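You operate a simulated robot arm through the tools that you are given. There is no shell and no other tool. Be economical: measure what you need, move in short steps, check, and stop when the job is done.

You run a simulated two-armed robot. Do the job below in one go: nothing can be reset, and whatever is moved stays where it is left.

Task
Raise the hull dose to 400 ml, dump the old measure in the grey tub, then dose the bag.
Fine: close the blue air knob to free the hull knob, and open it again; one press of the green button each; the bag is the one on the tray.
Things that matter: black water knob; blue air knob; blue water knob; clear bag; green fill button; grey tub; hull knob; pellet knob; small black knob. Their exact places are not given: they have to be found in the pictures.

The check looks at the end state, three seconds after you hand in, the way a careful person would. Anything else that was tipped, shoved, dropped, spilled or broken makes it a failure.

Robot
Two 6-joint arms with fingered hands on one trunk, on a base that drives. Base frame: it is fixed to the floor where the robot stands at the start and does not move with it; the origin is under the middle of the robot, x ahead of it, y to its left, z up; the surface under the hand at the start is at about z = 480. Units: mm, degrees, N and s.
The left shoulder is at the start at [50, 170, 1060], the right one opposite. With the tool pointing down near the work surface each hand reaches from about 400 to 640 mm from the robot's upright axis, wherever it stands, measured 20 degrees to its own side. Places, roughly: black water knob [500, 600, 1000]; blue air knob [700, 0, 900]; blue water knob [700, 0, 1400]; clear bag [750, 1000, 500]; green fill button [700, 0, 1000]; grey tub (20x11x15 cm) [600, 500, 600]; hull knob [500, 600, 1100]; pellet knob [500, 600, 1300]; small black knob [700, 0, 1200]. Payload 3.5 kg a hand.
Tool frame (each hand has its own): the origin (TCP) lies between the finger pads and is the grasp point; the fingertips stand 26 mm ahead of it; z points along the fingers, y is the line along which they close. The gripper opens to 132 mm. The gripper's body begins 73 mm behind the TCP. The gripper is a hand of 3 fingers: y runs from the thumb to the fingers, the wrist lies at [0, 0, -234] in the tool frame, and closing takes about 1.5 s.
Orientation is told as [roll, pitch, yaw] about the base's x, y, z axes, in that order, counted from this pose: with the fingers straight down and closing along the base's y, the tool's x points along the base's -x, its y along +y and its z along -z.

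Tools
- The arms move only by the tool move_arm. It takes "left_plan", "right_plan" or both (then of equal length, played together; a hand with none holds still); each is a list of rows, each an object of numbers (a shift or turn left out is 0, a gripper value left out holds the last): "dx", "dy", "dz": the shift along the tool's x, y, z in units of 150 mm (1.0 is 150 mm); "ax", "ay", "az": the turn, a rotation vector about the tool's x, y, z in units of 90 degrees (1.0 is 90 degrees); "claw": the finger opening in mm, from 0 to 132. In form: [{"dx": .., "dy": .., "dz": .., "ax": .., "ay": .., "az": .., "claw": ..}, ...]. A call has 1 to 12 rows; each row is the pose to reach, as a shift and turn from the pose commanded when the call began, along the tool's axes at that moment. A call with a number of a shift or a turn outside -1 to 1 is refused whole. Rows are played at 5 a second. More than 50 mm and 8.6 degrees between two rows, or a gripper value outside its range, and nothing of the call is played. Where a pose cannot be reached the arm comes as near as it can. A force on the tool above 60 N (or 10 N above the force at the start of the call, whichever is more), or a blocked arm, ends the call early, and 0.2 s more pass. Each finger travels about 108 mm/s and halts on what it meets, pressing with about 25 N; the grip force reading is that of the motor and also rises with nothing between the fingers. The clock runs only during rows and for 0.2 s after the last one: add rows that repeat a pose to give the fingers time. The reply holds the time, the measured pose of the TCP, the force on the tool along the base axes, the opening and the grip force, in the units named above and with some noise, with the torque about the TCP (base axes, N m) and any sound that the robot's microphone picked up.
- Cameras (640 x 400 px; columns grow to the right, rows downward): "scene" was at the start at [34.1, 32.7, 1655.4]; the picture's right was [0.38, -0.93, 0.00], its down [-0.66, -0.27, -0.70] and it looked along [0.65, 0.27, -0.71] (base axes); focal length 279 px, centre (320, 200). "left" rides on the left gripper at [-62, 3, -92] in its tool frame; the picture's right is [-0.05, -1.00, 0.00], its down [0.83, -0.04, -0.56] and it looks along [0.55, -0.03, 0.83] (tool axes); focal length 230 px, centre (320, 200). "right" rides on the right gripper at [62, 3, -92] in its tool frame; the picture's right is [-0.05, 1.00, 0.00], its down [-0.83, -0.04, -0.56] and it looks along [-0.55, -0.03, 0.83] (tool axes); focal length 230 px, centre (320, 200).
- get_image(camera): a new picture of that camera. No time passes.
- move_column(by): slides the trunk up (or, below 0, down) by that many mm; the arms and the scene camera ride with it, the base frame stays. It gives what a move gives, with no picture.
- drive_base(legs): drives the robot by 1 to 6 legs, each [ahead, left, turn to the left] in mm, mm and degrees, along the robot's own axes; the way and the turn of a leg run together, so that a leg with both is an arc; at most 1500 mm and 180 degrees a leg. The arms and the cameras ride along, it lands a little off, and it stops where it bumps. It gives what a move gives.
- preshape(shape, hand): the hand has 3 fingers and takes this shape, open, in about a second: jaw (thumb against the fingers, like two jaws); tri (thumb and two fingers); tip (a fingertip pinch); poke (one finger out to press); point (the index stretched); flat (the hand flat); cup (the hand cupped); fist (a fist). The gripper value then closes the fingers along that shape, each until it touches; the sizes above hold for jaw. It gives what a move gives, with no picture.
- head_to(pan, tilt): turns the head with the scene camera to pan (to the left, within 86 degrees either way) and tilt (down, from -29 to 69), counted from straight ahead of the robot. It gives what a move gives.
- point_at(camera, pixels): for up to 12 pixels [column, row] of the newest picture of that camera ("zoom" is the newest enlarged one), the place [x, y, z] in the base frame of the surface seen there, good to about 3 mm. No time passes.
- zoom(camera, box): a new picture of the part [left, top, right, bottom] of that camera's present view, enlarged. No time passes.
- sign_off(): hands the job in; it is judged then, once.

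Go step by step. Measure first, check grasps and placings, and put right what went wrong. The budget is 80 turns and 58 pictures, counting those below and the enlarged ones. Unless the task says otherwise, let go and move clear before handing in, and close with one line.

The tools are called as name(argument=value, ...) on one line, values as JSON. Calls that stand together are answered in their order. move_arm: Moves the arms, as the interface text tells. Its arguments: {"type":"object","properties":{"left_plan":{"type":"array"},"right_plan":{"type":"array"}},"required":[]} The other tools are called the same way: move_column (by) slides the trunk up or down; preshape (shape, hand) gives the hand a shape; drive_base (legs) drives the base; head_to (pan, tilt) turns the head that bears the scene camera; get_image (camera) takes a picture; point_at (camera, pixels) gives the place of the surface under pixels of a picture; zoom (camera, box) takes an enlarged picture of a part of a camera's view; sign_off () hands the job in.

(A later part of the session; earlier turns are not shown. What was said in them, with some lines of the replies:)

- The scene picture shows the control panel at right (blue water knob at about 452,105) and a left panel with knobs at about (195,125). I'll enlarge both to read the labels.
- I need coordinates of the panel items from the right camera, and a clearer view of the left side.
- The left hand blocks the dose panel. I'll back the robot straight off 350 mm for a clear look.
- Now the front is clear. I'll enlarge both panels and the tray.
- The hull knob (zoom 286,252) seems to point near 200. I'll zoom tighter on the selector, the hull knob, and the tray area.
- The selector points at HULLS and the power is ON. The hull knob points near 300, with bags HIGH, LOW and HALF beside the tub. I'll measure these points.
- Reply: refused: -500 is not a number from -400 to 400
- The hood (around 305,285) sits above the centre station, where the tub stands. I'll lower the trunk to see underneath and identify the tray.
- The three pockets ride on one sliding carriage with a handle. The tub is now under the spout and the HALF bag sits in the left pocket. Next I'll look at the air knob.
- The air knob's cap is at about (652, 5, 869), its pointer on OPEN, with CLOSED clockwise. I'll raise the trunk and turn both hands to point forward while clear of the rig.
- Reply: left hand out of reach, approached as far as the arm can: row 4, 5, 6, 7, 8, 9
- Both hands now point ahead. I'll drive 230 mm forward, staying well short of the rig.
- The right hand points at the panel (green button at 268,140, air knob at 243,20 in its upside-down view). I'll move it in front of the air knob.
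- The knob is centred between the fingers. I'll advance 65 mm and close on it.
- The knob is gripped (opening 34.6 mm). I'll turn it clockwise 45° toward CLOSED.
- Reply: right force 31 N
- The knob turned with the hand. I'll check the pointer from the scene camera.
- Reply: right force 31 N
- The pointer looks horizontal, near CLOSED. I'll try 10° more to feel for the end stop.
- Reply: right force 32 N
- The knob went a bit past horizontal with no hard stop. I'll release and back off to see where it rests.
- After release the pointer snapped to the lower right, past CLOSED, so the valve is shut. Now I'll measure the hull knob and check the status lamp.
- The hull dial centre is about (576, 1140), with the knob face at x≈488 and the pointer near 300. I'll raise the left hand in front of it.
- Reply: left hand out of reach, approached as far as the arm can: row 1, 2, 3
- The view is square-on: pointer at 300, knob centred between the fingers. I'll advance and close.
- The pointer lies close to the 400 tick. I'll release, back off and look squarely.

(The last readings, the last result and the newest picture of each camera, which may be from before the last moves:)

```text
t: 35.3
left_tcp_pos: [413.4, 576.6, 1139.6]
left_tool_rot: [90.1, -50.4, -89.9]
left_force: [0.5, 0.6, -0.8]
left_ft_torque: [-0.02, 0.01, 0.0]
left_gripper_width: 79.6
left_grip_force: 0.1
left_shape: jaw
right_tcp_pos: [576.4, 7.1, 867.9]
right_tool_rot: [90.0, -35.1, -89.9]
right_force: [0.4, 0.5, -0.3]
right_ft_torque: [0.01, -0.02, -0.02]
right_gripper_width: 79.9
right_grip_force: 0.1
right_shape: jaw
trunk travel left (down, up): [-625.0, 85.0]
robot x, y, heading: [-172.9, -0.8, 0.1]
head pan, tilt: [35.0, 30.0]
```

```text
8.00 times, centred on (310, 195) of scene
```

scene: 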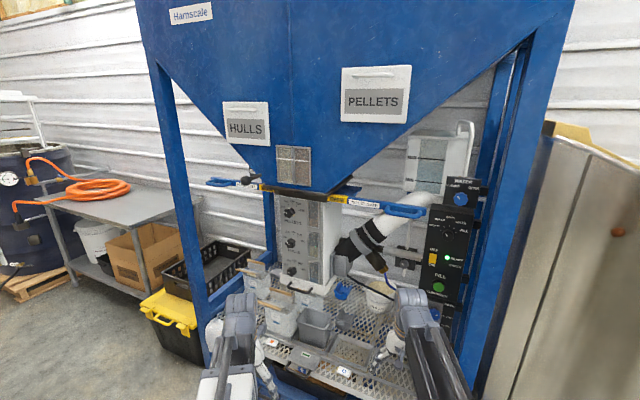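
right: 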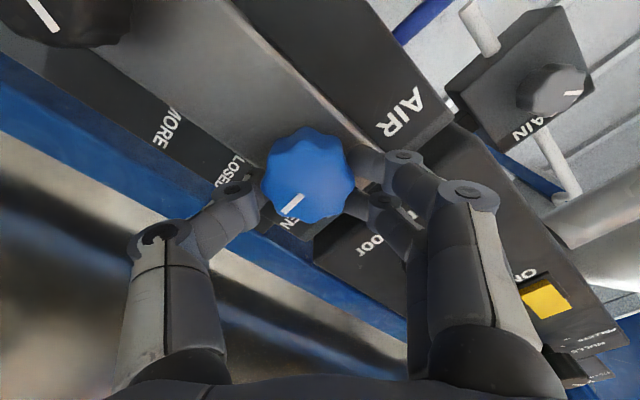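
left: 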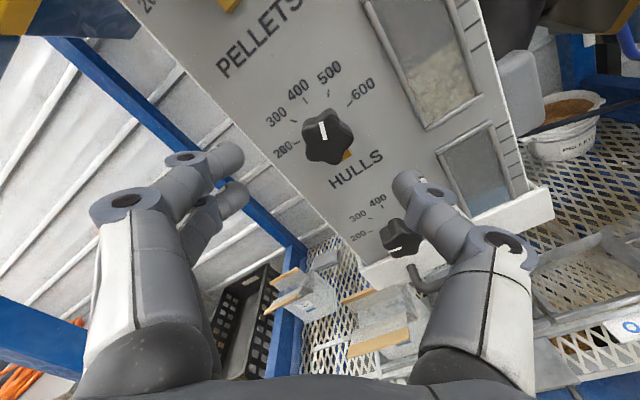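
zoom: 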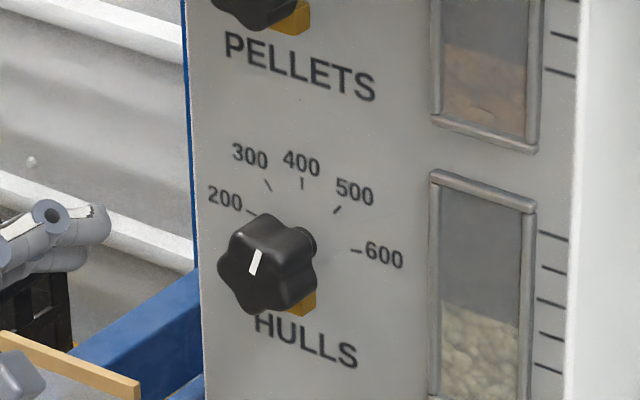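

The pointer was kicked past 400, to about 460 (25° too far), during the release. I'll regrip at the same lobe phase (hand +25°), turn back 25° and look before a slow release.

move_arm(left_plan=[{"az": 0.09}, {"az": 0.18}, {"az": 0.28}, {"az": 0.28, "dz": 0.25}, {"az": 0.28, "dz": 0.5}, {"az": 0.28, "dz": 0.5, "claw": 30}, {"az": 0.28, "dz": 0.5, "claw": 28}, {"az": 0.28, "dz": 0.5, "claw": 28}, {"az": 0.28, "dz": 0.5, "claw": 28}, {"az": 0.28, "dz": 0.5, "claw": 28}])

get_image(camera="left")

```text
refused: row 3 steps farther than a row can; nothing moved
```

```text
21 pictures are left
```

left: 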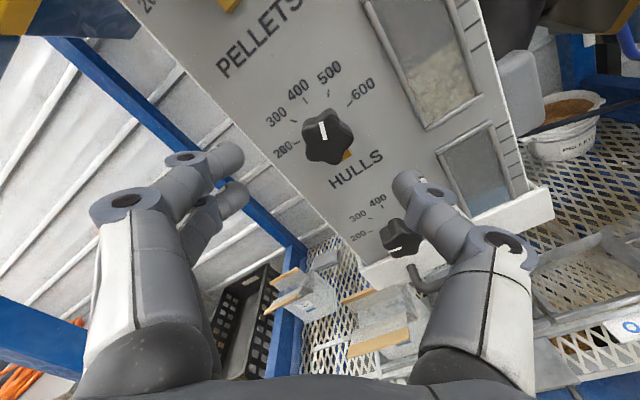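

The step was slightly too large; I'll redo it with smaller turns.

move_arm(left_plan=[{"az": 0.09}, {"az": 0.18}, {"az": 0.27}, {"az": 0.27, "dz": 0.25}, {"az": 0.27, "dz": 0.5}, {"az": 0.27, "dz": 0.5, "claw": 28}, {"az": 0.27, "dz": 0.5, "claw": 28}, {"az": 0.27, "dz": 0.5, "claw": 28}, {"az": 0.27, "dz": 0.5, "claw": 28}, {"az": 0.27, "dz": 0.5, "claw": 28}, {"az": 0.27, "dz": 0.5, "claw": 28}])

zoom(camera="left", box=[220, 80, 440, 260])

```text
t: 37.7
left_tcp_pos: [487.0, 576.4, 1139.7]
left_tool_rot: [90.0, -26.1, -89.9]
left_force: [2.6, 0.4, -3.2]
left_ft_torque: [-0.03, 0.04, -0.01]
left_gripper_width: 32.8
left_grip_force: 25.1
left_shape: jaw
right_tcp_pos: [576.3, 6.1, 868.2]
right_tool_rot: [90.0, -35.1, -89.9]
right_force: [-0.2, 0.5, -1.0]
right_ft_torque: [0.0, -0.03, 0.0]
right_gripper_width: 79.3
right_grip_force: 0.1
right_shape: jaw
trunk travel left (down, up): [-625.0, 85.0]
robot x, y, heading: [-174.6, 1.6, -0.0]
head pan, tilt: [35.0, 30.0]
```

```text
2.22 times, centred on (330, 170) of left
```

zoom: 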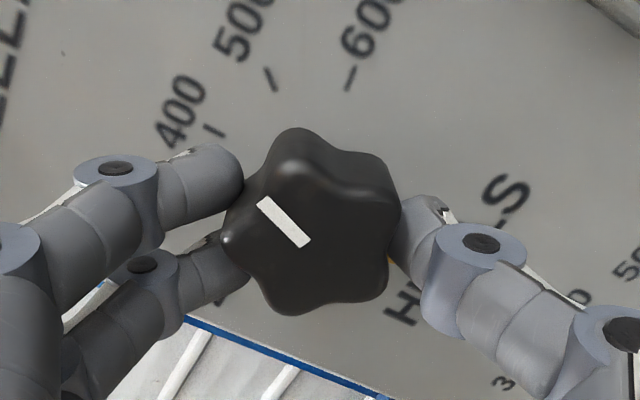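

Now regripped with the pointer still about +24°. I'll turn back 24° and open slowly in small steps, staying in place.

move_arm(left_plan=[{"az": -0.09}, {"az": -0.18}, {"az": -0.26}, {"az": -0.26}, {"az": -0.26, "claw": 34}, {"az": -0.26, "claw": 36}, {"az": -0.26, "claw": 39}, {"az": -0.26, "claw": 43}])

zoom(camera="left", box=[220, 80, 440, 260])

```text
t: 39.5
left_tcp_pos: [487.0, 576.1, 1140.5]
left_tool_rot: [90.0, -49.6, -90.0]
left_force: [0.0, -0.6, -1.8]
left_ft_torque: [0.02, 0.01, -0.01]
left_gripper_width: 44.1
left_grip_force: 0.1
left_shape: jaw
right_tcp_pos: [575.8, 6.7, 868.6]
right_tool_rot: [90.0, -35.1, -89.9]
right_force: [0.2, -0.1, 0.3]
right_ft_torque: [0.0, 0.01, 0.02]
right_gripper_width: 79.5
right_grip_force: 0.0
right_shape: jaw
trunk travel left (down, up): [-625.0, 85.0]
robot x, y, heading: [-174.5, 1.5, 0.3]
head pan, tilt: [35.0, 30.0]
```

```text
2.22 times, centred on (330, 170) of left
```

zoom: 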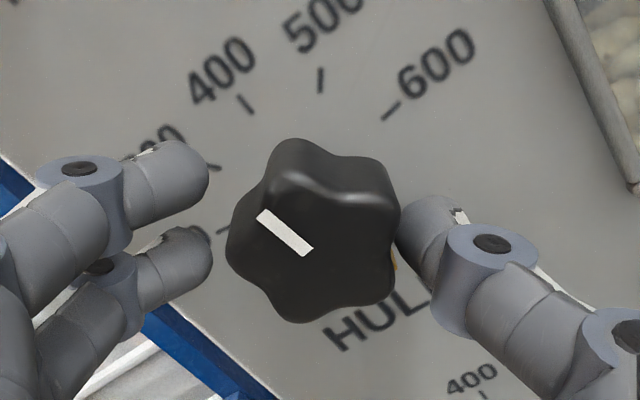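

Here the pointer is close to the 400 tick's direction. I'll open the rest gently, retreat and verify with the scene camera.

move_arm(left_plan=[{"claw": 48}, {"claw": 54}, {"claw": 62}, {"claw": 72}, {"dz": -0.25}, {"dz": -0.5}, {"dz": -0.5}])

zoom(camera="scene", box=[280, 170, 340, 220])

```text
t: 41.1
left_tcp_pos: [413.0, 575.7, 1140.5]
left_tool_rot: [90.0, -49.6, -89.9]
left_force: [-0.7, -0.6, -0.1]
left_ft_torque: [0.01, 0.03, -0.01]
left_gripper_width: 71.4
left_grip_force: 0.0
left_shape: jaw
right_tcp_pos: [575.8, 7.0, 870.7]
right_tool_rot: [90.0, -35.2, -90.0]
right_force: [0.8, -0.6, -0.9]
right_ft_torque: [0.0, 0.01, -0.02]
right_gripper_width: 79.4
right_grip_force: 0.0
right_shape: jaw
trunk travel left (down, up): [-625.0, 85.0]
robot x, y, heading: [-172.0, -0.3, 0.1]
head pan, tilt: [35.0, 30.0]
```

```text
8.00 times, centred on (310, 195) of scene
```

zoom: 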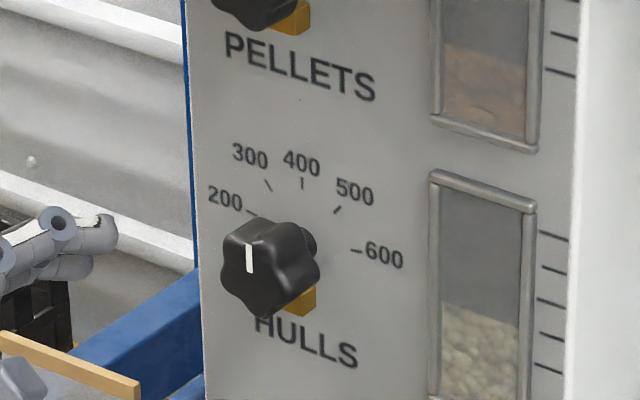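

The pointer now sits almost exactly on 400. I'll zoom in further to judge the last degrees.

zoom(camera="scene", box=[295, 185, 319, 208])

```text
16.00 times, centred on (307, 196) of scene
```

zoom: 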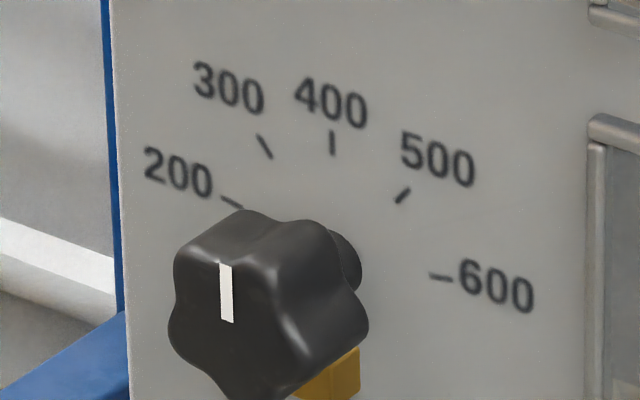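

The hull knob reads 400 within about 2°. Now I'll regrip the air knob with the right hand and turn it back 90° counter-clockwise.

move_arm(right_plan=[{"dz": 0.25}, {"dz": 0.5}, {"dz": 0.5, "claw": 30}, {"dz": 0.5, "claw": 30}, {"dz": 0.5, "claw": 30}, {"dz": 0.5, "claw": 30}, {"dz": 0.5, "claw": 30}])

move_arm(right_plan=[{"az": -0.09}, {"az": -0.18}, {"az": -0.27}, {"az": -0.36}, {"az": -0.45}, {"az": -0.54}, {"az": -0.63}, {"az": -0.72}, {"az": -0.81}, {"az": -0.9}, {"az": -0.96}, {"az": -0.96}])

get_image(camera="right")

```text
t: 42.7
left_tcp_pos: [414.6, 575.3, 1140.3]
left_tool_rot: [89.9, -49.4, -89.8]
left_force: [-0.2, 0.5, 0.1]
left_ft_torque: [-0.02, 0.01, 0.02]
left_gripper_width: 71.5
left_grip_force: 0.1
left_shape: jaw
right_tcp_pos: [651.2, 5.4, 869.0]
right_tool_rot: [89.8, -35.2, -89.8]
right_force: [-3.8, -7.1, -10.1]
right_ft_torque: [-0.03, 0.28, -0.2]
right_gripper_width: 40.3
right_grip_force: 0.1
right_shape: jaw
trunk travel left (down, up): [-625.0, 85.0]
robot x, y, heading: [-171.9, 0.0, -0.2]
head pan, tilt: [35.0, 30.0]
```

```text
t: 45.3
left_tcp_pos: [413.1, 577.5, 1138.4]
left_tool_rot: [89.9, -49.6, -89.8]
left_force: [0.8, -0.5, 0.3]
left_ft_torque: [-0.01, -0.03, -0.02]
left_gripper_width: 71.5
left_grip_force: 0.1
left_shape: jaw
right_tcp_pos: [650.6, 8.4, 868.6]
right_tool_rot: [-90.0, -58.2, 90.2]
right_force: [-4.6, 15.7, -9.1]
right_ft_torque: [0.15, 0.29, 0.5]
right_gripper_width: 31.6
right_grip_force: 24.9
right_shape: jaw
trunk travel left (down, up): [-625.0, 85.0]
robot x, y, heading: [-173.2, 1.6, 0.2]
head pan, tilt: [35.0, 30.0]
```

```text
16 pictures are left
```

right: 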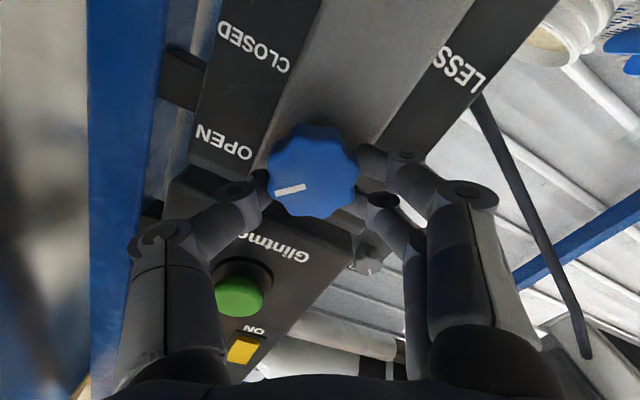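

The hand has turned 87°, and the pointer works out at about 47°, the original OPEN angle. I'll release slowly and back off.

move_arm(right_plan=[{"claw": 34}, {"claw": 36}, {"claw": 39}, {"claw": 43}, {"claw": 48}, {"claw": 54}, {"claw": 62}, {"claw": 72}, {"dz": -0.25}, {"dz": -0.5}, {"dz": -0.6}])

head_to(pan=8, tilt=34)

zoom(camera="scene", box=[300, 160, 400, 260])

```text
t: 47.7
left_tcp_pos: [412.1, 574.8, 1140.5]
left_tool_rot: [90.0, -49.4, -89.9]
left_force: [-0.3, 0.0, 0.0]
left_ft_torque: [-0.01, 0.0, -0.02]
left_gripper_width: 71.2
left_grip_force: 0.0
left_shape: jaw
right_tcp_pos: [561.3, 5.5, 869.0]
right_tool_rot: [-90.0, -58.4, 90.2]
right_force: [-0.6, 0.3, 0.3]
right_ft_torque: [0.0, 0.01, -0.02]
right_gripper_width: 71.1
right_grip_force: 0.0
right_shape: jaw
trunk travel left (down, up): [-625.0, 85.0]
robot x, y, heading: [-172.4, -0.4, -0.0]
head pan, tilt: [35.0, 30.0]
```

```text
t: 48.6
left_tcp_pos: [412.6, 575.2, 1141.1]
left_tool_rot: [90.0, -49.5, -89.9]
left_force: [1.1, 0.2, -0.5]
left_ft_torque: [0.0, 0.03, -0.01]
left_gripper_width: 71.2
left_grip_force: 0.0
left_shape: jaw
right_tcp_pos: [562.1, 7.4, 869.0]
right_tool_rot: [-90.0, -58.5, 90.1]
right_force: [-0.8, 0.4, -0.5]
right_ft_torque: [-0.01, 0.02, -0.01]
right_gripper_width: 71.0
right_grip_force: 0.0
right_shape: jaw
trunk travel left (down, up): [-625.0, 85.0]
robot x, y, heading: [-175.0, -0.4, -0.0]
head pan, tilt: [8.0, 34.0]
```

```text
4.00 times, centred on (350, 210) of scene
```

zoom: 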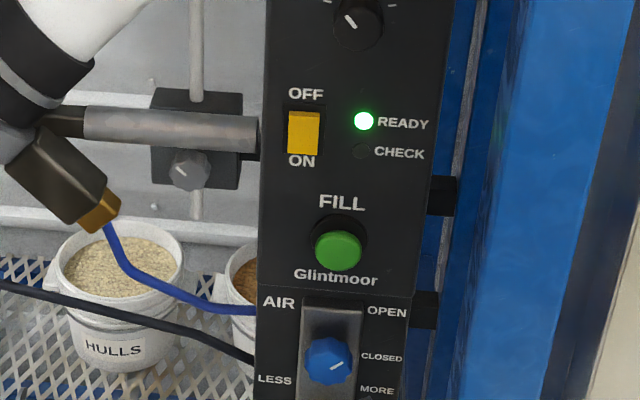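

zoom(camera="scene", box=[360, 230, 410, 265])

```text
11.43 times, centred on (385, 248) of scene
```

zoom: 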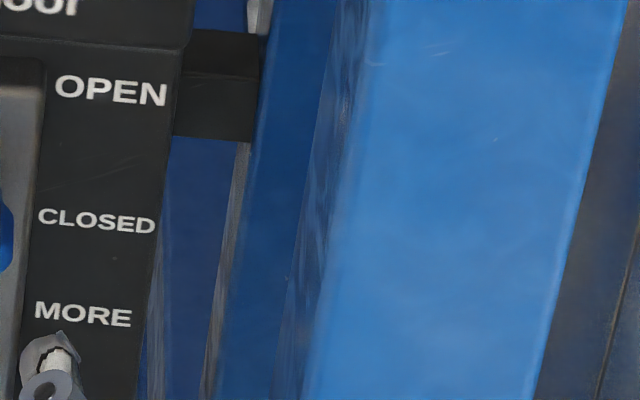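

zoom(camera="scene", box=[339, 234, 369, 264])

```text
13.33 times, centred on (354, 249) of scene
```

zoom: 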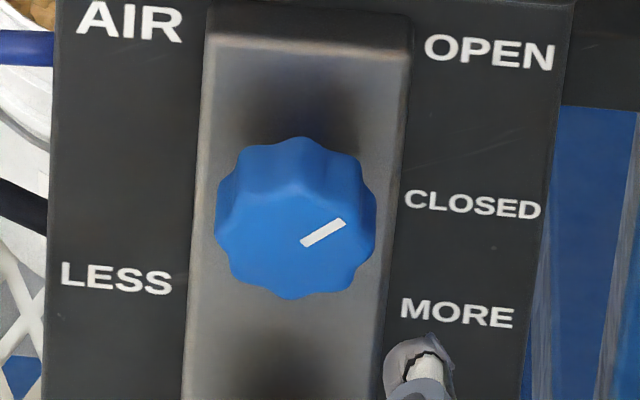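

The air pointer is about 5° short of its original OPEN angle. I'll regrip and nudge it 9° further counter-clockwise, with a slow release.

move_arm(right_plan=[{"dz": 0.3}, {"dz": 0.6}, {"dz": 0.6, "claw": 30}, {"dz": 0.6, "claw": 30}, {"dz": 0.6, "claw": 30}, {"dz": 0.6, "claw": 30}, {"dz": 0.6, "claw": 30}, {"dz": 0.6, "claw": 30}, {"dz": 0.6, "az": -0.09}, {"dz": 0.6, "az": -0.1}, {"dz": 0.6, "az": -0.1}])

move_arm(right_plan=[{"claw": 36}, {"claw": 38}, {"claw": 41}, {"claw": 45}, {"claw": 50}, {"claw": 58}, {"claw": 70}, {"dz": -0.25}, {"dz": -0.5}, {"dz": -0.8}, {"dz": -0.9}])

zoom(camera="scene", box=[339, 214, 369, 264])

```text
t: 51.0
left_tcp_pos: [412.3, 575.8, 1141.0]
left_tool_rot: [89.9, -49.6, -90.0]
left_force: [-0.2, 0.2, -0.6]
left_ft_torque: [0.02, 0.02, 0.05]
left_gripper_width: 71.2
left_grip_force: 0.1
left_shape: jaw
right_tcp_pos: [650.7, 7.8, 870.2]
right_tool_rot: [-90.1, -49.4, 90.3]
right_force: [6.2, 9.4, 9.0]
right_ft_torque: [0.54, -0.12, 0.13]
right_gripper_width: 32.2
right_grip_force: 25.7
right_shape: jaw
trunk travel left (down, up): [-625.0, 85.0]
robot x, y, heading: [-172.1, 2.2, 0.1]
head pan, tilt: [8.0, 34.0]
```

```text
t: 53.4
left_tcp_pos: [412.5, 575.1, 1140.6]
left_tool_rot: [90.0, -49.4, -89.9]
left_force: [-0.7, -0.4, 0.0]
left_ft_torque: [0.02, -0.03, -0.02]
left_gripper_width: 71.2
left_grip_force: 0.1
left_shape: jaw
right_tcp_pos: [516.9, 7.3, 868.9]
right_tool_rot: [-89.9, -49.5, 90.1]
right_force: [-0.3, -0.2, -0.9]
right_ft_torque: [-0.01, 0.02, 0.04]
right_gripper_width: 69.3
right_grip_force: 0.0
right_shape: jaw
trunk travel left (down, up): [-625.0, 85.0]
robot x, y, heading: [-167.1, 0.6, 0.2]
head pan, tilt: [8.0, 34.0]
```

```text
8.00 times, centred on (354, 239) of scene
```

zoom: 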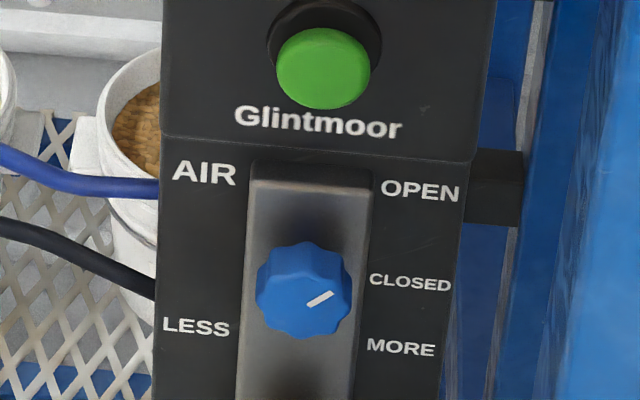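

The knob now sits at its OPEN stop (0.54 N·m felt while turning). Next I'll level the right hand, close its fingers, and measure the green button.

point_at(camera="zoom", pixels=[[323, 68], [300, 68], [346, 68], [323, 50], [323, 90]])

move_arm(right_plan=[{"az": 0.09, "claw": 0}, {"az": 0.18}, {"az": 0.27}, {"az": 0.36}, {"az": 0.45}, {"az": 0.45}, {"az": 0.45}])

```text
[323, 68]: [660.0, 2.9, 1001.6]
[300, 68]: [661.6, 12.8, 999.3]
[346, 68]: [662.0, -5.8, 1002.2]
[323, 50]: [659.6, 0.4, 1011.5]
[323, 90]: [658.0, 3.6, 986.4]
```

```text
t: 55.0
left_tcp_pos: [412.9, 575.7, 1140.0]
left_tool_rot: [90.0, -49.5, -89.9]
left_force: [0.2, -0.7, -0.3]
left_ft_torque: [0.05, 0.0, 0.01]
left_gripper_width: 71.5
left_grip_force: 0.1
left_shape: jaw
right_tcp_pos: [515.8, 6.0, 868.4]
right_tool_rot: [77.1, -90.0, -76.9]
right_force: [-0.2, -0.8, -0.2]
right_ft_torque: [-0.02, 0.02, 0.01]
right_gripper_width: 0.1
right_grip_force: 24.8
right_shape: jaw
trunk travel left (down, up): [-625.0, 85.0]
robot x, y, heading: [-171.0, 1.8, 0.1]
head pan, tilt: [8.0, 34.0]
```

The button centre is (660, 3, 999). I'll bring the closed fingertips just in front of it.

move_arm(right_plan=[{"dx": -0.3}, {"dx": -0.6}, {"dx": -0.87, "dy": -0.02}, {"dx": -0.87, "dy": -0.02, "dz": 0.3}, {"dx": -0.87, "dy": -0.02, "dz": 0.6}, {"dx": -0.87, "dy": -0.02, "dz": 0.7}, {"dx": -0.87, "dy": -0.02, "dz": 0.7}])

get_image(camera="right")

```text
t: 56.6
left_tcp_pos: [411.8, 575.7, 1140.9]
left_tool_rot: [90.0, -49.5, -89.9]
left_force: [-0.1, -0.8, -0.5]
left_ft_torque: [0.02, 0.02, -0.01]
left_gripper_width: 71.2
left_grip_force: 0.0
left_shape: jaw
right_tcp_pos: [622.2, 4.1, 1001.9]
right_tool_rot: [138.1, -90.0, -137.9]
right_force: [0.1, -0.6, -0.3]
right_ft_torque: [0.0, 0.0, 0.01]
right_gripper_width: 0.1
right_grip_force: 24.8
right_shape: jaw
trunk travel left (down, up): [-625.0, 85.0]
robot x, y, heading: [-172.7, 1.5, 0.0]
head pan, tilt: [8.0, 34.0]
```

```text
11 pictures are left
```

right: 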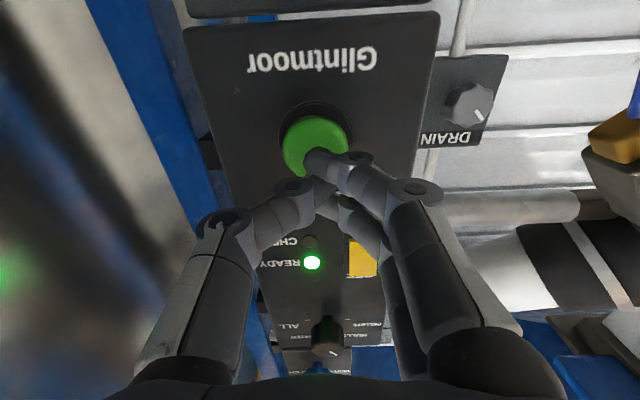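

The fingertips are on the button's centre line. I'll press in slowly by up to 24 mm, stopping on force.

move_arm(right_plan=[{"dz": 0.06}, {"dz": 0.1}, {"dz": 0.13}, {"dz": 0.16}, {"dz": 0.16}, {"dz": 0.16}])

```text
t: 58.0
left_tcp_pos: [411.7, 575.9, 1140.4]
left_tool_rot: [90.1, -49.6, -89.9]
left_force: [0.1, -0.5, 0.8]
left_ft_torque: [0.03, -0.02, -0.04]
left_gripper_width: 71.1
left_grip_force: 0.1
left_shape: jaw
right_tcp_pos: [643.2, 4.1, 999.3]
right_tool_rot: [-106.5, -90.0, 106.6]
right_force: [-12.7, 1.3, -4.0]
right_ft_torque: [0.0, 0.18, 0.01]
right_gripper_width: 0.0
right_grip_force: 25.5
right_shape: jaw
trunk travel left (down, up): [-625.0, 85.0]
robot x, y, heading: [-176.0, 3.4, 0.0]
head pan, tilt: [8.0, 34.0]
```

The button is in about 9 mm at 13 N with no click yet. I'll push a little deeper within the same press.

move_arm(right_plan=[{"dz": 0.03}, {"dz": 0.06}, {"dz": 0.06}])

zoom(camera="scene", box=[300, 160, 400, 260])

```text
t: 58.8
left_tcp_pos: [408.7, 575.2, 1141.1]
left_tool_rot: [90.3, -49.5, -90.1]
left_force: [-0.1, 0.2, 0.2]
left_ft_torque: [0.0, 0.01, -0.01]
left_gripper_width: 71.4
left_grip_force: 0.2
left_shape: jaw
right_tcp_pos: [650.5, 5.2, 1000.8]
right_tool_rot: [-175.0, -89.8, 175.0]
right_force: [-36.5, -0.5, 1.8]
right_ft_torque: [-0.03, 0.06, -0.05]
right_gripper_width: 0.0
right_grip_force: 24.8
right_shape: jaw
trunk travel left (down, up): [-625.0, 85.0]
robot x, y, heading: [-173.7, 4.5, -0.1]
head pan, tilt: [8.0, 34.0]
```

```text
4.00 times, centred on (350, 210) of scene
```

zoom: 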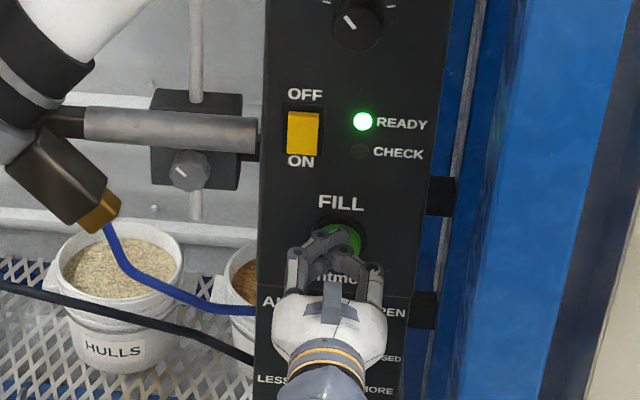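

It is bottomed out at 36 N. I'll release and back off, then look at the hull window and the tub.

move_arm(right_plan=[{"dz": -0.1}, {"dz": -0.3}, {"dz": -0.4}, {"dz": -0.4}, {"dz": -0.4}, {"dz": -0.4}, {"dz": -0.4}, {"dz": -0.4}, {"dz": -0.4}, {"dz": -0.4}, {"dz": -0.4}, {"dz": -0.4}])

head_to(pan=33, tilt=42)

zoom(camera="scene", box=[220, 70, 400, 260])

```text
t: 61.4
left_tcp_pos: [412.8, 575.3, 1140.4]
left_tool_rot: [90.0, -49.5, -89.9]
left_force: [0.4, 0.1, 0.3]
left_ft_torque: [0.02, -0.02, -0.02]
left_gripper_width: 71.1
left_grip_force: 0.1
left_shape: jaw
right_tcp_pos: [594.2, 3.2, 998.8]
right_tool_rot: [-33.4, -90.1, 33.5]
right_force: [0.4, 0.6, 0.7]
right_ft_torque: [0.0, 0.0, 0.04]
right_gripper_width: 0.3
right_grip_force: 25.2
right_shape: jaw
trunk travel left (down, up): [-625.0, 85.0]
robot x, y, heading: [-174.3, 1.6, 0.1]
head pan, tilt: [8.0, 34.0]
```

```text
t: 62.3
left_tcp_pos: [413.1, 575.1, 1139.4]
left_tool_rot: [90.0, -49.5, -89.9]
left_force: [0.9, 0.5, 0.7]
left_ft_torque: [0.0, 0.0, -0.02]
left_gripper_width: 71.1
left_grip_force: 0.1
left_shape: jaw
right_tcp_pos: [593.1, 3.1, 999.6]
right_tool_rot: [-30.9, -90.0, 31.1]
right_force: [0.1, 0.6, 0.2]
right_ft_torque: [0.0, -0.01, 0.02]
right_gripper_width: 0.0
right_grip_force: 25.4
right_shape: jaw
trunk travel left (down, up): [-625.0, 85.0]
robot x, y, heading: [-172.5, -0.1, 0.1]
head pan, tilt: [33.0, 42.0]
```

```text
2.11 times, centred on (310, 165) of scene
```

zoom: 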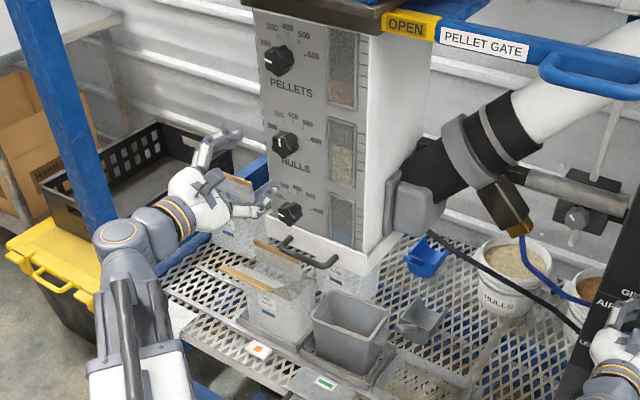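

zoom(camera="scene", box=[295, 125, 355, 245])

```text
3.33 times, centred on (325, 185) of scene
```

zoom: 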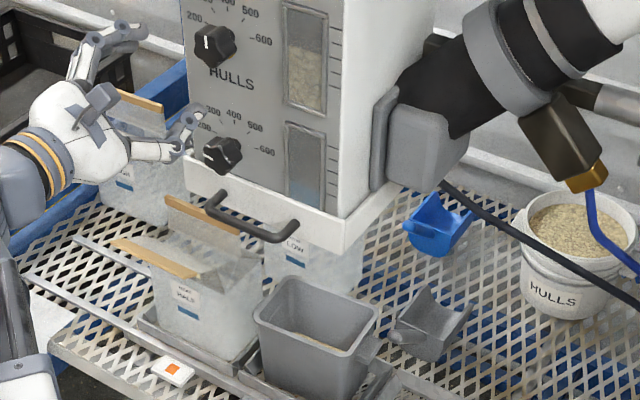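

The tub now holds the old hulls, and the window refilled higher. Next I'll retract both hands, tilt the left one 45° down and lower the trunk to reach the carriage handle.

move_arm(right_plan=[{"dz": -0.25}, {"dz": -0.5}, {"dz": -0.75}, {"dz": -0.9}, {"dz": -0.9}, {"dz": -0.9}, {"dz": -0.9}, {"dz": -0.9}], left_plan=[{"dz": -0.25}, {"dz": -0.4}, {"dz": -0.4, "az": -0.09}, {"dz": -0.4, "az": -0.18}, {"dz": -0.4, "az": -0.27}, {"dz": -0.4, "az": -0.36}, {"dz": -0.4, "az": -0.45}, {"dz": -0.4, "az": -0.45}])

move_arm(left_plan=[{"ay": 0.09}, {"ay": 0.18}, {"ay": 0.27}, {"ay": 0.36}, {"ay": 0.45}, {"ay": 0.5}, {"ay": 0.5}])

move_column(by=-280)

get_image(camera="left")

```text
t: 64.1
left_tcp_pos: [352.5, 575.9, 1139.5]
left_tool_rot: [-86.9, -89.9, 87.0]
left_force: [0.3, 0.3, 0.2]
left_ft_torque: [-0.02, -0.02, 0.01]
left_gripper_width: 71.2
left_grip_force: 0.1
left_shape: jaw
right_tcp_pos: [466.5, 9.1, 995.6]
right_tool_rot: [-174.1, -90.0, 174.1]
right_force: [-0.1, -0.1, 0.1]
right_ft_torque: [-0.01, 0.0, 0.02]
right_gripper_width: 0.2
right_grip_force: 24.9
right_shape: jaw
right hand out of reach, approached as far as the arm can: row 4, 5, 6, 7, 8
trunk travel left (down, up): [-625.0, 85.0]
robot x, y, heading: [-174.0, 1.1, 0.2]
head pan, tilt: [33.0, 42.0]
```

```text
t: 65.7
left_tcp_pos: [351.4, 575.2, 1140.1]
left_tool_rot: [0.1, -44.9, 0.1]
left_force: [0.6, 0.9, -0.5]
left_ft_torque: [-0.01, 0.0, -0.04]
left_gripper_width: 71.2
left_grip_force: 0.1
left_shape: jaw
right_tcp_pos: [467.0, 9.4, 996.2]
right_tool_rot: [-174.4, -89.9, 174.6]
right_force: [0.4, 0.3, -0.2]
right_ft_torque: [0.02, 0.02, -0.02]
right_gripper_width: 0.0
right_grip_force: 24.8
right_shape: jaw
trunk travel left (down, up): [-625.0, 85.0]
robot x, y, heading: [-174.5, 0.1, 0.1]
head pan, tilt: [33.0, 42.0]
```

```text
t: 68.5
left_tcp_pos: [353.4, 574.6, 861.0]
left_tool_rot: [0.0, -45.0, 0.1]
left_force: [0.0, 0.0, 0.5]
left_ft_torque: [0.02, -0.01, -0.01]
left_gripper_width: 71.3
left_grip_force: 0.0
left_shape: jaw
right_tcp_pos: [467.6, 10.0, 715.5]
right_tool_rot: [-175.0, -90.0, 175.0]
right_force: [0.4, -0.2, 0.5]
right_ft_torque: [0.0, 0.02, 0.0]
right_gripper_width: 0.0
right_grip_force: 25.1
right_shape: jaw
trunk travel left (down, up): [-345.0, 365.0]
robot x, y, heading: [-172.9, -1.6, 0.4]
head pan, tilt: [33.0, 42.0]
```

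```text
7 pictures are left
```

left: 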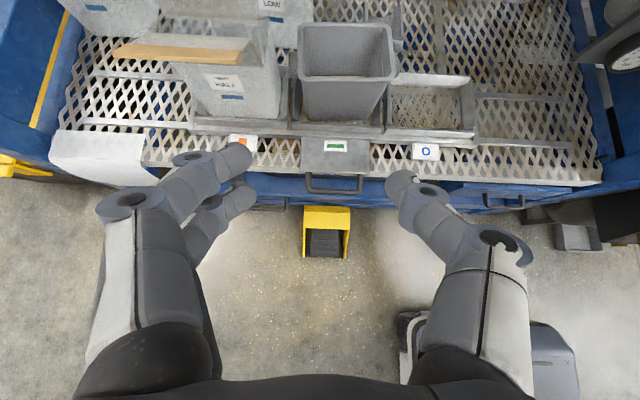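

The rails at left and right confirm a sliding carriage: one 200 mm pitch to the right puts the bag under the spout. I'll measure the handle, plate and markers.

point_at(camera="left", pixels=[[335, 146], [335, 164], [335, 190], [309, 182], [361, 182], [425, 151], [335, 176], [345, 60], [243, 142], [374, 158], [297, 158], [222, 82]])

```text
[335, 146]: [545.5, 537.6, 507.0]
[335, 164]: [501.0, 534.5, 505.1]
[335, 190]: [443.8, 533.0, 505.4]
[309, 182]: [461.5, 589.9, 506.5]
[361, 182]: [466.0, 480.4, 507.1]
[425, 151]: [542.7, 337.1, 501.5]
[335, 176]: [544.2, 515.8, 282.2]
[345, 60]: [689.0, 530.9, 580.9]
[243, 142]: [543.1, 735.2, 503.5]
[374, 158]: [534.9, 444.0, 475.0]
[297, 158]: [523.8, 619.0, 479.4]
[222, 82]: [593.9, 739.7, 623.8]
```

The handle bar spans y 480–590 at x≈444, z≈505, attached to the plate. I'll open wide and bring the left hand down to straddle it.

move_arm(left_plan=[{"dx": 0.12, "dy": -0.066, "dz": 0.23, "claw": 131}, {"dx": 0.24, "dy": -0.132, "dz": 0.46}, {"dx": 0.36, "dy": -0.2, "dz": 0.69}, {"dx": 0.485, "dy": -0.264, "dz": 0.929}, {"dx": 0.485, "dy": -0.264, "dz": 0.929}])

move_arm(left_plan=[{"dx": 0.12, "dz": 0.23}, {"dx": 0.24, "dz": 0.46}, {"dx": 0.36, "dz": 0.69}, {"dx": 0.49, "dz": 0.935}, {"dx": 0.49, "dz": 0.935}])

get_image(camera="left")

```text
t: 69.7
left_tcp_pos: [398.6, 535.7, 710.8]
left_tool_rot: [0.0, -45.0, 0.2]
left_force: [-0.4, 1.0, 0.1]
left_ft_torque: [0.01, 0.03, -0.02]
left_gripper_width: 130.8
left_grip_force: 0.1
left_shape: jaw
right_tcp_pos: [467.3, 9.0, 716.1]
right_tool_rot: [-173.2, -90.0, 173.2]
right_force: [1.0, 0.1, -0.6]
right_ft_torque: [0.01, -0.02, 0.01]
right_gripper_width: 0.0
right_grip_force: 25.5
right_shape: jaw
trunk travel left (down, up): [-345.0, 365.0]
robot x, y, heading: [-172.1, 3.1, -0.2]
head pan, tilt: [33.0, 42.0]
```

```text
t: 70.9
left_tcp_pos: [445.1, 535.2, 558.0]
left_tool_rot: [0.0, -45.1, 0.1]
left_force: [-0.8, -0.3, -0.7]
left_ft_torque: [0.01, 0.02, 0.02]
left_gripper_width: 130.9
left_grip_force: 0.0
left_shape: jaw
right_tcp_pos: [467.2, 8.5, 715.2]
right_tool_rot: [-173.1, -89.9, 173.1]
right_force: [0.1, 0.4, 0.2]
right_ft_torque: [-0.02, -0.01, -0.01]
right_gripper_width: 0.0
right_grip_force: 24.7
right_shape: jaw
trunk travel left (down, up): [-345.0, 365.0]
robot x, y, heading: [-170.8, -3.1, 0.2]
head pan, tilt: [33.0, 42.0]
```

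```text
6 pictures are left
```

left: 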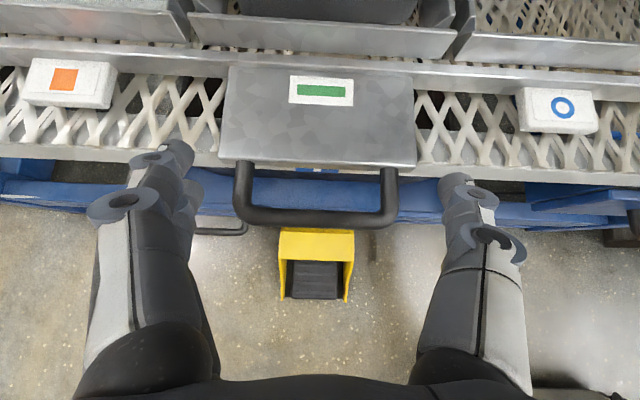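

The handle is centred between the fingers. I'll descend 50 mm and close on its two legs.

move_arm(left_plan=[{"dx": 0.12, "dz": 0.12}, {"dx": 0.23, "dz": 0.23}, {"dx": 0.23, "dz": 0.23, "claw": 95}, {"dx": 0.23, "dz": 0.23, "claw": 95}, {"dx": 0.23, "dz": 0.23, "claw": 95}, {"dx": 0.23, "dz": 0.23, "claw": 95}])

```text
t: 72.3
left_tcp_pos: [446.2, 534.8, 508.3]
left_tool_rot: [0.0, -45.0, 0.1]
left_force: [-1.7, -0.3, -2.7]
left_ft_torque: [-0.04, 0.0, 0.09]
left_gripper_width: 116.0
left_grip_force: 25.0
left_shape: jaw
right_tcp_pos: [468.0, 8.7, 714.9]
right_tool_rot: [-169.1, -89.9, 169.2]
right_force: [0.2, -0.1, -1.1]
right_ft_torque: [0.0, 0.02, 0.03]
right_gripper_width: 0.0
right_grip_force: 25.3
right_shape: jaw
trunk travel left (down, up): [-345.0, 365.0]
robot x, y, heading: [-173.3, 1.5, 0.1]
head pan, tilt: [33.0, 42.0]
```

The handle is held (116 mm). I'll slide it slowly to the right by 100 mm first.

move_arm(left_plan=[{"dy": -0.03}, {"dy": -0.08}, {"dy": -0.14}, {"dy": -0.2}, {"dy": -0.27}, {"dy": -0.34}, {"dy": -0.41}, {"dy": -0.48}, {"dy": -0.55}, {"dy": -0.61}, {"dy": -0.65}, {"dy": -0.667}])

get_image(camera="scene")

```text
t: 74.9
left_tcp_pos: [446.7, 436.3, 509.7]
left_tool_rot: [-0.2, -44.9, 0.2]
left_force: [-9.7, 0.7, -11.1]
left_ft_torque: [-0.12, 0.17, 0.15]
left_gripper_width: 116.1
left_grip_force: 25.2
left_shape: jaw
right_tcp_pos: [467.8, 8.3, 715.9]
right_tool_rot: [-144.6, -89.8, 144.6]
right_force: [0.3, 0.3, -1.3]
right_ft_torque: [-0.02, -0.02, 0.01]
right_gripper_width: 0.0
right_grip_force: 25.0
right_shape: jaw
trunk travel left (down, up): [-345.0, 365.0]
robot x, y, heading: [-173.0, 5.2, 0.1]
head pan, tilt: [33.0, 42.0]
```

```text
5 pictures are left
```

scene: 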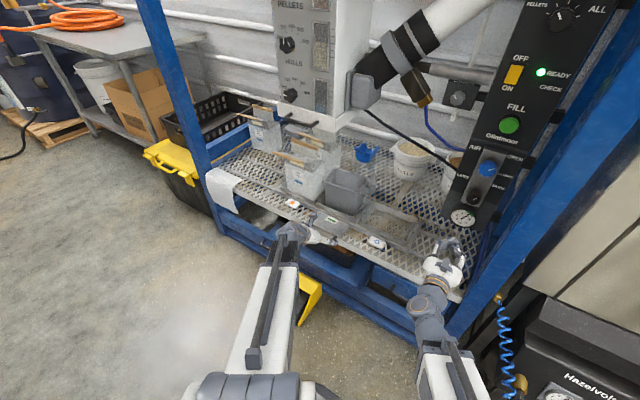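

The tub, bag and carriage move together upright. I'll slide the second 100 mm to align with the blue-circle mark.

move_arm(left_plan=[{"dy": -0.03}, {"dy": -0.08}, {"dy": -0.14}, {"dy": -0.2}, {"dy": -0.27}, {"dy": -0.34}, {"dy": -0.41}, {"dy": -0.48}, {"dy": -0.55}, {"dy": -0.61}, {"dy": -0.65}, {"dy": -0.672}])

get_image(camera="left")

```text
t: 77.5
left_tcp_pos: [447.9, 335.7, 510.0]
left_tool_rot: [-0.1, -44.9, 0.2]
left_force: [-11.1, 0.2, -14.1]
left_ft_torque: [-0.11, 0.21, 0.06]
left_gripper_width: 115.9
left_grip_force: 25.5
left_shape: jaw
right_tcp_pos: [467.8, 9.8, 716.6]
right_tool_rot: [-144.6, -89.9, 144.5]
right_force: [-0.4, 0.1, -0.9]
right_ft_torque: [0.01, 0.04, -0.02]
right_gripper_width: 0.1
right_grip_force: 24.9
right_shape: jaw
trunk travel left (down, up): [-345.0, 365.0]
robot x, y, heading: [-174.2, 1.3, -0.1]
head pan, tilt: [33.0, 42.0]
```

```text
4 pictures are left
```

left: 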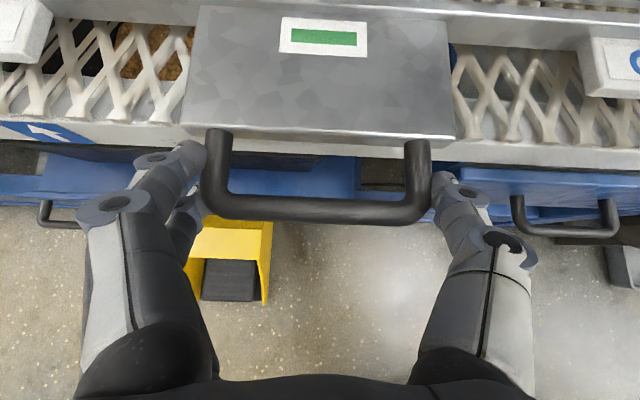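

The tiles ride with the carriage, and the blue arrow on the shelf front (45,130) is the fixed index. I'll measure the arrow and the orange tile to check alignment.

point_at(camera="left", pixels=[[48, 133], [62, 135], [30, 128], [5, 35], [323, 37], [617, 62], [45, 10]])

zoom(camera="scene", box=[230, 60, 420, 260])

```text
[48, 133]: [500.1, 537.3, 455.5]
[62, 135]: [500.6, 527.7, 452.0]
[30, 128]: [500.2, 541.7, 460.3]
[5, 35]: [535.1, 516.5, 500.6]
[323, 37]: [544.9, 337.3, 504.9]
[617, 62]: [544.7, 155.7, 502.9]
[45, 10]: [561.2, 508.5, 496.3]
```

```text
2.00 times, centred on (325, 160) of scene
```

zoom: 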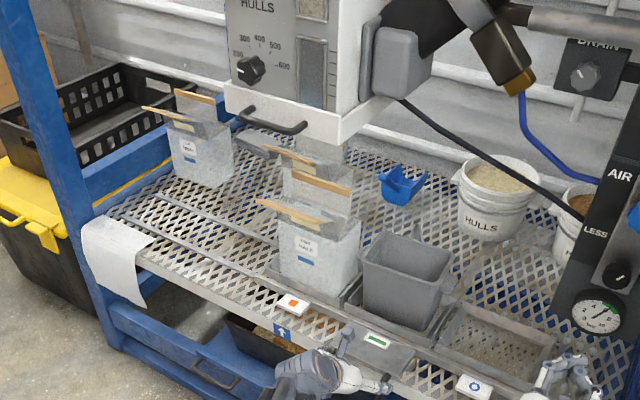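

The orange tile (y≈537) lines up with the arrow, and the bag stands under the spout. I'll release the handle, lift clear and raise the trunk.

move_arm(left_plan=[{"claw": 120}, {"claw": 126}, {"claw": 131}, {"claw": 131}, {"dx": -0.12, "dz": -0.12}, {"dx": -0.24, "dz": -0.24}, {"dx": -0.36, "dz": -0.45}, {"dx": -0.48, "dz": -0.68}, {"dx": -0.6, "dz": -0.9}, {"dx": -0.6, "dz": -0.9}])

move_column(by=280)

```text
t: 79.7
left_tcp_pos: [428.1, 340.6, 667.6]
left_tool_rot: [-0.1, -44.9, 0.2]
left_force: [0.5, -0.3, -0.1]
left_ft_torque: [0.01, 0.02, -0.02]
left_gripper_width: 130.5
left_grip_force: 0.1
left_shape: jaw
left hand out of reach, approached as far as the arm can: row 9, 10
right_tcp_pos: [467.2, 8.5, 715.4]
right_tool_rot: [-177.8, -89.9, 177.7]
right_force: [-0.7, -0.3, -0.3]
right_ft_torque: [0.02, 0.02, 0.02]
right_gripper_width: 0.0
right_grip_force: 25.0
right_shape: jaw
trunk travel left (down, up): [-345.0, 365.0]
robot x, y, heading: [-173.8, -4.6, 0.4]
head pan, tilt: [33.0, 42.0]
```

```text
t: 82.6
left_tcp_pos: [428.7, 340.3, 947.6]
left_tool_rot: [0.0, -44.9, 0.0]
left_force: [-1.5, -0.2, -0.3]
left_ft_torque: [0.03, 0.01, -0.01]
left_gripper_width: 130.4
left_grip_force: 0.1
left_shape: jaw
right_tcp_pos: [467.0, 8.9, 995.6]
right_tool_rot: [-175.0, -89.9, 175.0]
right_force: [0.8, -0.5, -0.6]
right_ft_torque: [0.03, 0.05, 0.05]
right_gripper_width: 0.0
right_grip_force: 25.3
right_shape: jaw
trunk travel left (down, up): [-625.0, 85.0]
robot x, y, heading: [-172.9, 1.1, 0.2]
head pan, tilt: [33.0, 42.0]
```

I'll bring the right hand back in front of the green button.

move_arm(right_plan=[{"dx": -0.03, "dy": -0.03, "dz": 0.3}, {"dx": -0.03, "dy": -0.03, "dz": 0.6}, {"dx": -0.03, "dy": -0.03, "dz": 0.9}, {"dx": -0.03, "dy": -0.03, "dz": 1.0}, {"dx": -0.03, "dy": -0.03, "dz": 1.0}])

```text
t: 83.8
left_tcp_pos: [430.0, 339.8, 947.0]
left_tool_rot: [0.0, -44.9, 0.1]
left_force: [0.3, -0.2, -0.6]
left_ft_torque: [0.01, 0.01, 0.03]
left_gripper_width: 130.7
left_grip_force: 0.0
left_shape: jaw
right_tcp_pos: [618.1, 3.5, 999.3]
right_tool_rot: [178.5, -89.9, -178.5]
right_force: [0.2, 0.0, 0.6]
right_ft_torque: [-0.01, 0.0, 0.01]
right_gripper_width: 0.0
right_grip_force: 25.1
right_shape: jaw
trunk travel left (down, up): [-625.0, 85.0]
robot x, y, heading: [-176.9, 1.7, 0.1]
head pan, tilt: [33.0, 42.0]
```

Aligned again at (618, 4, 999). I'll make one press to the same depth and come straight out.

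move_arm(right_plan=[{"dz": 0.1}, {"dz": 0.16}, {"dz": 0.2}, {"dz": 0.24}, {"dz": 0.24}, {"dz": 0.1}, {"dz": -0.1}, {"dz": -0.3}, {"dz": -0.5}, {"dz": -0.5}, {"dz": -0.5}, {"dz": -0.5}])

head_to(pan=30, tilt=42)

zoom(camera="scene", box=[270, 90, 400, 250])

```text
t: 86.4
left_tcp_pos: [428.9, 341.0, 947.8]
left_tool_rot: [-0.1, -44.9, 0.0]
left_force: [-0.1, 0.4, -0.3]
left_ft_torque: [0.02, -0.05, 0.03]
left_gripper_width: 130.7
left_grip_force: 0.1
left_shape: jaw
right_tcp_pos: [542.7, 3.2, 1000.1]
right_tool_rot: [-174.9, -89.9, 174.7]
right_force: [0.4, 0.8, 0.3]
right_ft_torque: [-0.01, 0.01, 0.01]
right_gripper_width: 0.1
right_grip_force: 24.9
right_shape: jaw
trunk travel left (down, up): [-625.0, 85.0]
robot x, y, heading: [-171.0, 1.5, 0.2]
head pan, tilt: [33.0, 42.0]
```

```text
t: 87.0
left_tcp_pos: [428.3, 341.5, 946.3]
left_tool_rot: [0.0, -45.0, 0.1]
left_force: [-0.3, 0.3, -0.1]
left_ft_torque: [0.0, -0.03, 0.01]
left_gripper_width: 130.7
left_grip_force: 0.1
left_shape: jaw
right_tcp_pos: [542.7, 3.9, 1001.4]
right_tool_rot: [-175.1, -89.9, 175.0]
right_force: [-1.2, 0.0, 0.1]
right_ft_torque: [0.0, 0.02, 0.01]
right_gripper_width: 0.1
right_grip_force: 25.1
right_shape: jaw
trunk travel left (down, up): [-625.0, 85.0]
robot x, y, heading: [-173.5, 2.8, 0.3]
head pan, tilt: [30.0, 42.0]
```

```text
2.50 times, centred on (335, 170) of scene
```

zoom: 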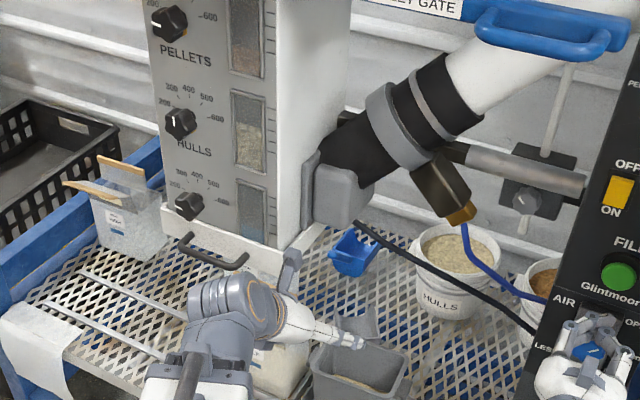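

The left hand hides the bag. I'll back the robot straight off and check the bag.

drive_base(legs=[[-300, 0, 0]])

head_to(pan=27, tilt=35)

zoom(camera="scene", box=[250, 120, 390, 270])

```text
t: 89.0
left_tcp_pos: [129.8, 340.7, 946.0]
left_tool_rot: [0.0, -45.0, 0.0]
left_force: [-0.1, -0.3, -0.9]
left_ft_torque: [-0.02, -0.01, 0.0]
left_gripper_width: 130.8
left_grip_force: 0.2
left_shape: jaw
right_tcp_pos: [243.6, 2.5, 1000.3]
right_tool_rot: [-178.0, -90.0, 178.0]
right_force: [-0.4, -0.4, 0.9]
right_ft_torque: [0.01, 0.01, 0.02]
right_gripper_width: 0.1
right_grip_force: 24.8
right_shape: jaw
trunk travel left (down, up): [-625.0, 85.0]
robot x, y, heading: [-472.3, -3.8, 0.0]
head pan, tilt: [30.0, 42.0]
```

```text
t: 89.7
left_tcp_pos: [129.3, 340.5, 947.9]
left_tool_rot: [0.1, -44.9, 0.2]
left_force: [0.0, -0.6, 0.5]
left_ft_torque: [0.0, 0.01, 0.0]
left_gripper_width: 130.8
left_grip_force: 0.1
left_shape: jaw
right_tcp_pos: [244.0, 3.8, 999.4]
right_tool_rot: [-172.9, -90.0, 172.9]
right_force: [-0.4, 0.7, 0.1]
right_ft_torque: [-0.02, 0.0, 0.05]
right_gripper_width: 0.0
right_grip_force: 25.0
right_shape: jaw
trunk travel left (down, up): [-625.0, 85.0]
robot x, y, heading: [-469.8, 1.2, -0.3]
head pan, tilt: [27.0, 35.0]
```

```text
2.67 times, centred on (320, 195) of scene
```

zoom: 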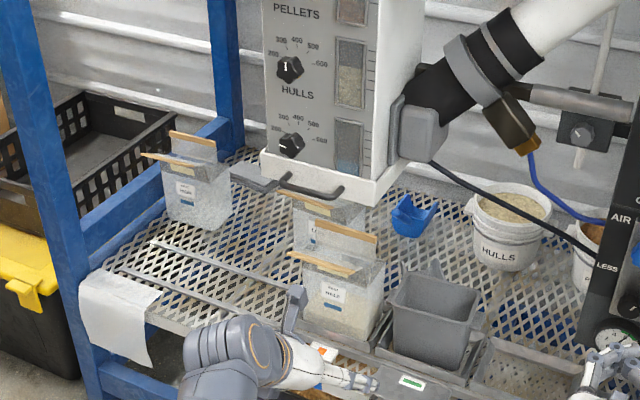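

The bag's lower part now looks beige. I'll use the last picture to confirm.

zoom(camera="scene", box=[305, 205, 375, 260])

```text
7.27 times, centred on (340, 232) of scene
```

zoom: 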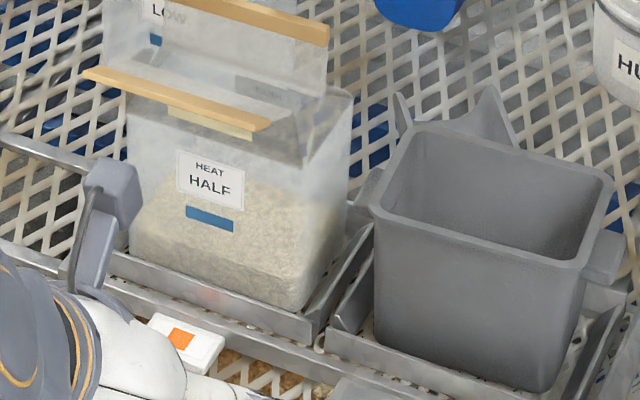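

The HALF bag now holds the hull dose and stands upright next to the tub. Both hands are clear of the rig, so I'm handing in.

sign_off()

```text
The job is handed in.
```

The hull knob is set to 400 ml (within about 2° by eye), the old measure is in the grey tub, and the HALF bag on the tray holds the new dose. The air knob is back at OPEN. I pressed the green button once for the tub and once for the bag, sliding the carriage one place in between to bring the bag under the spout.
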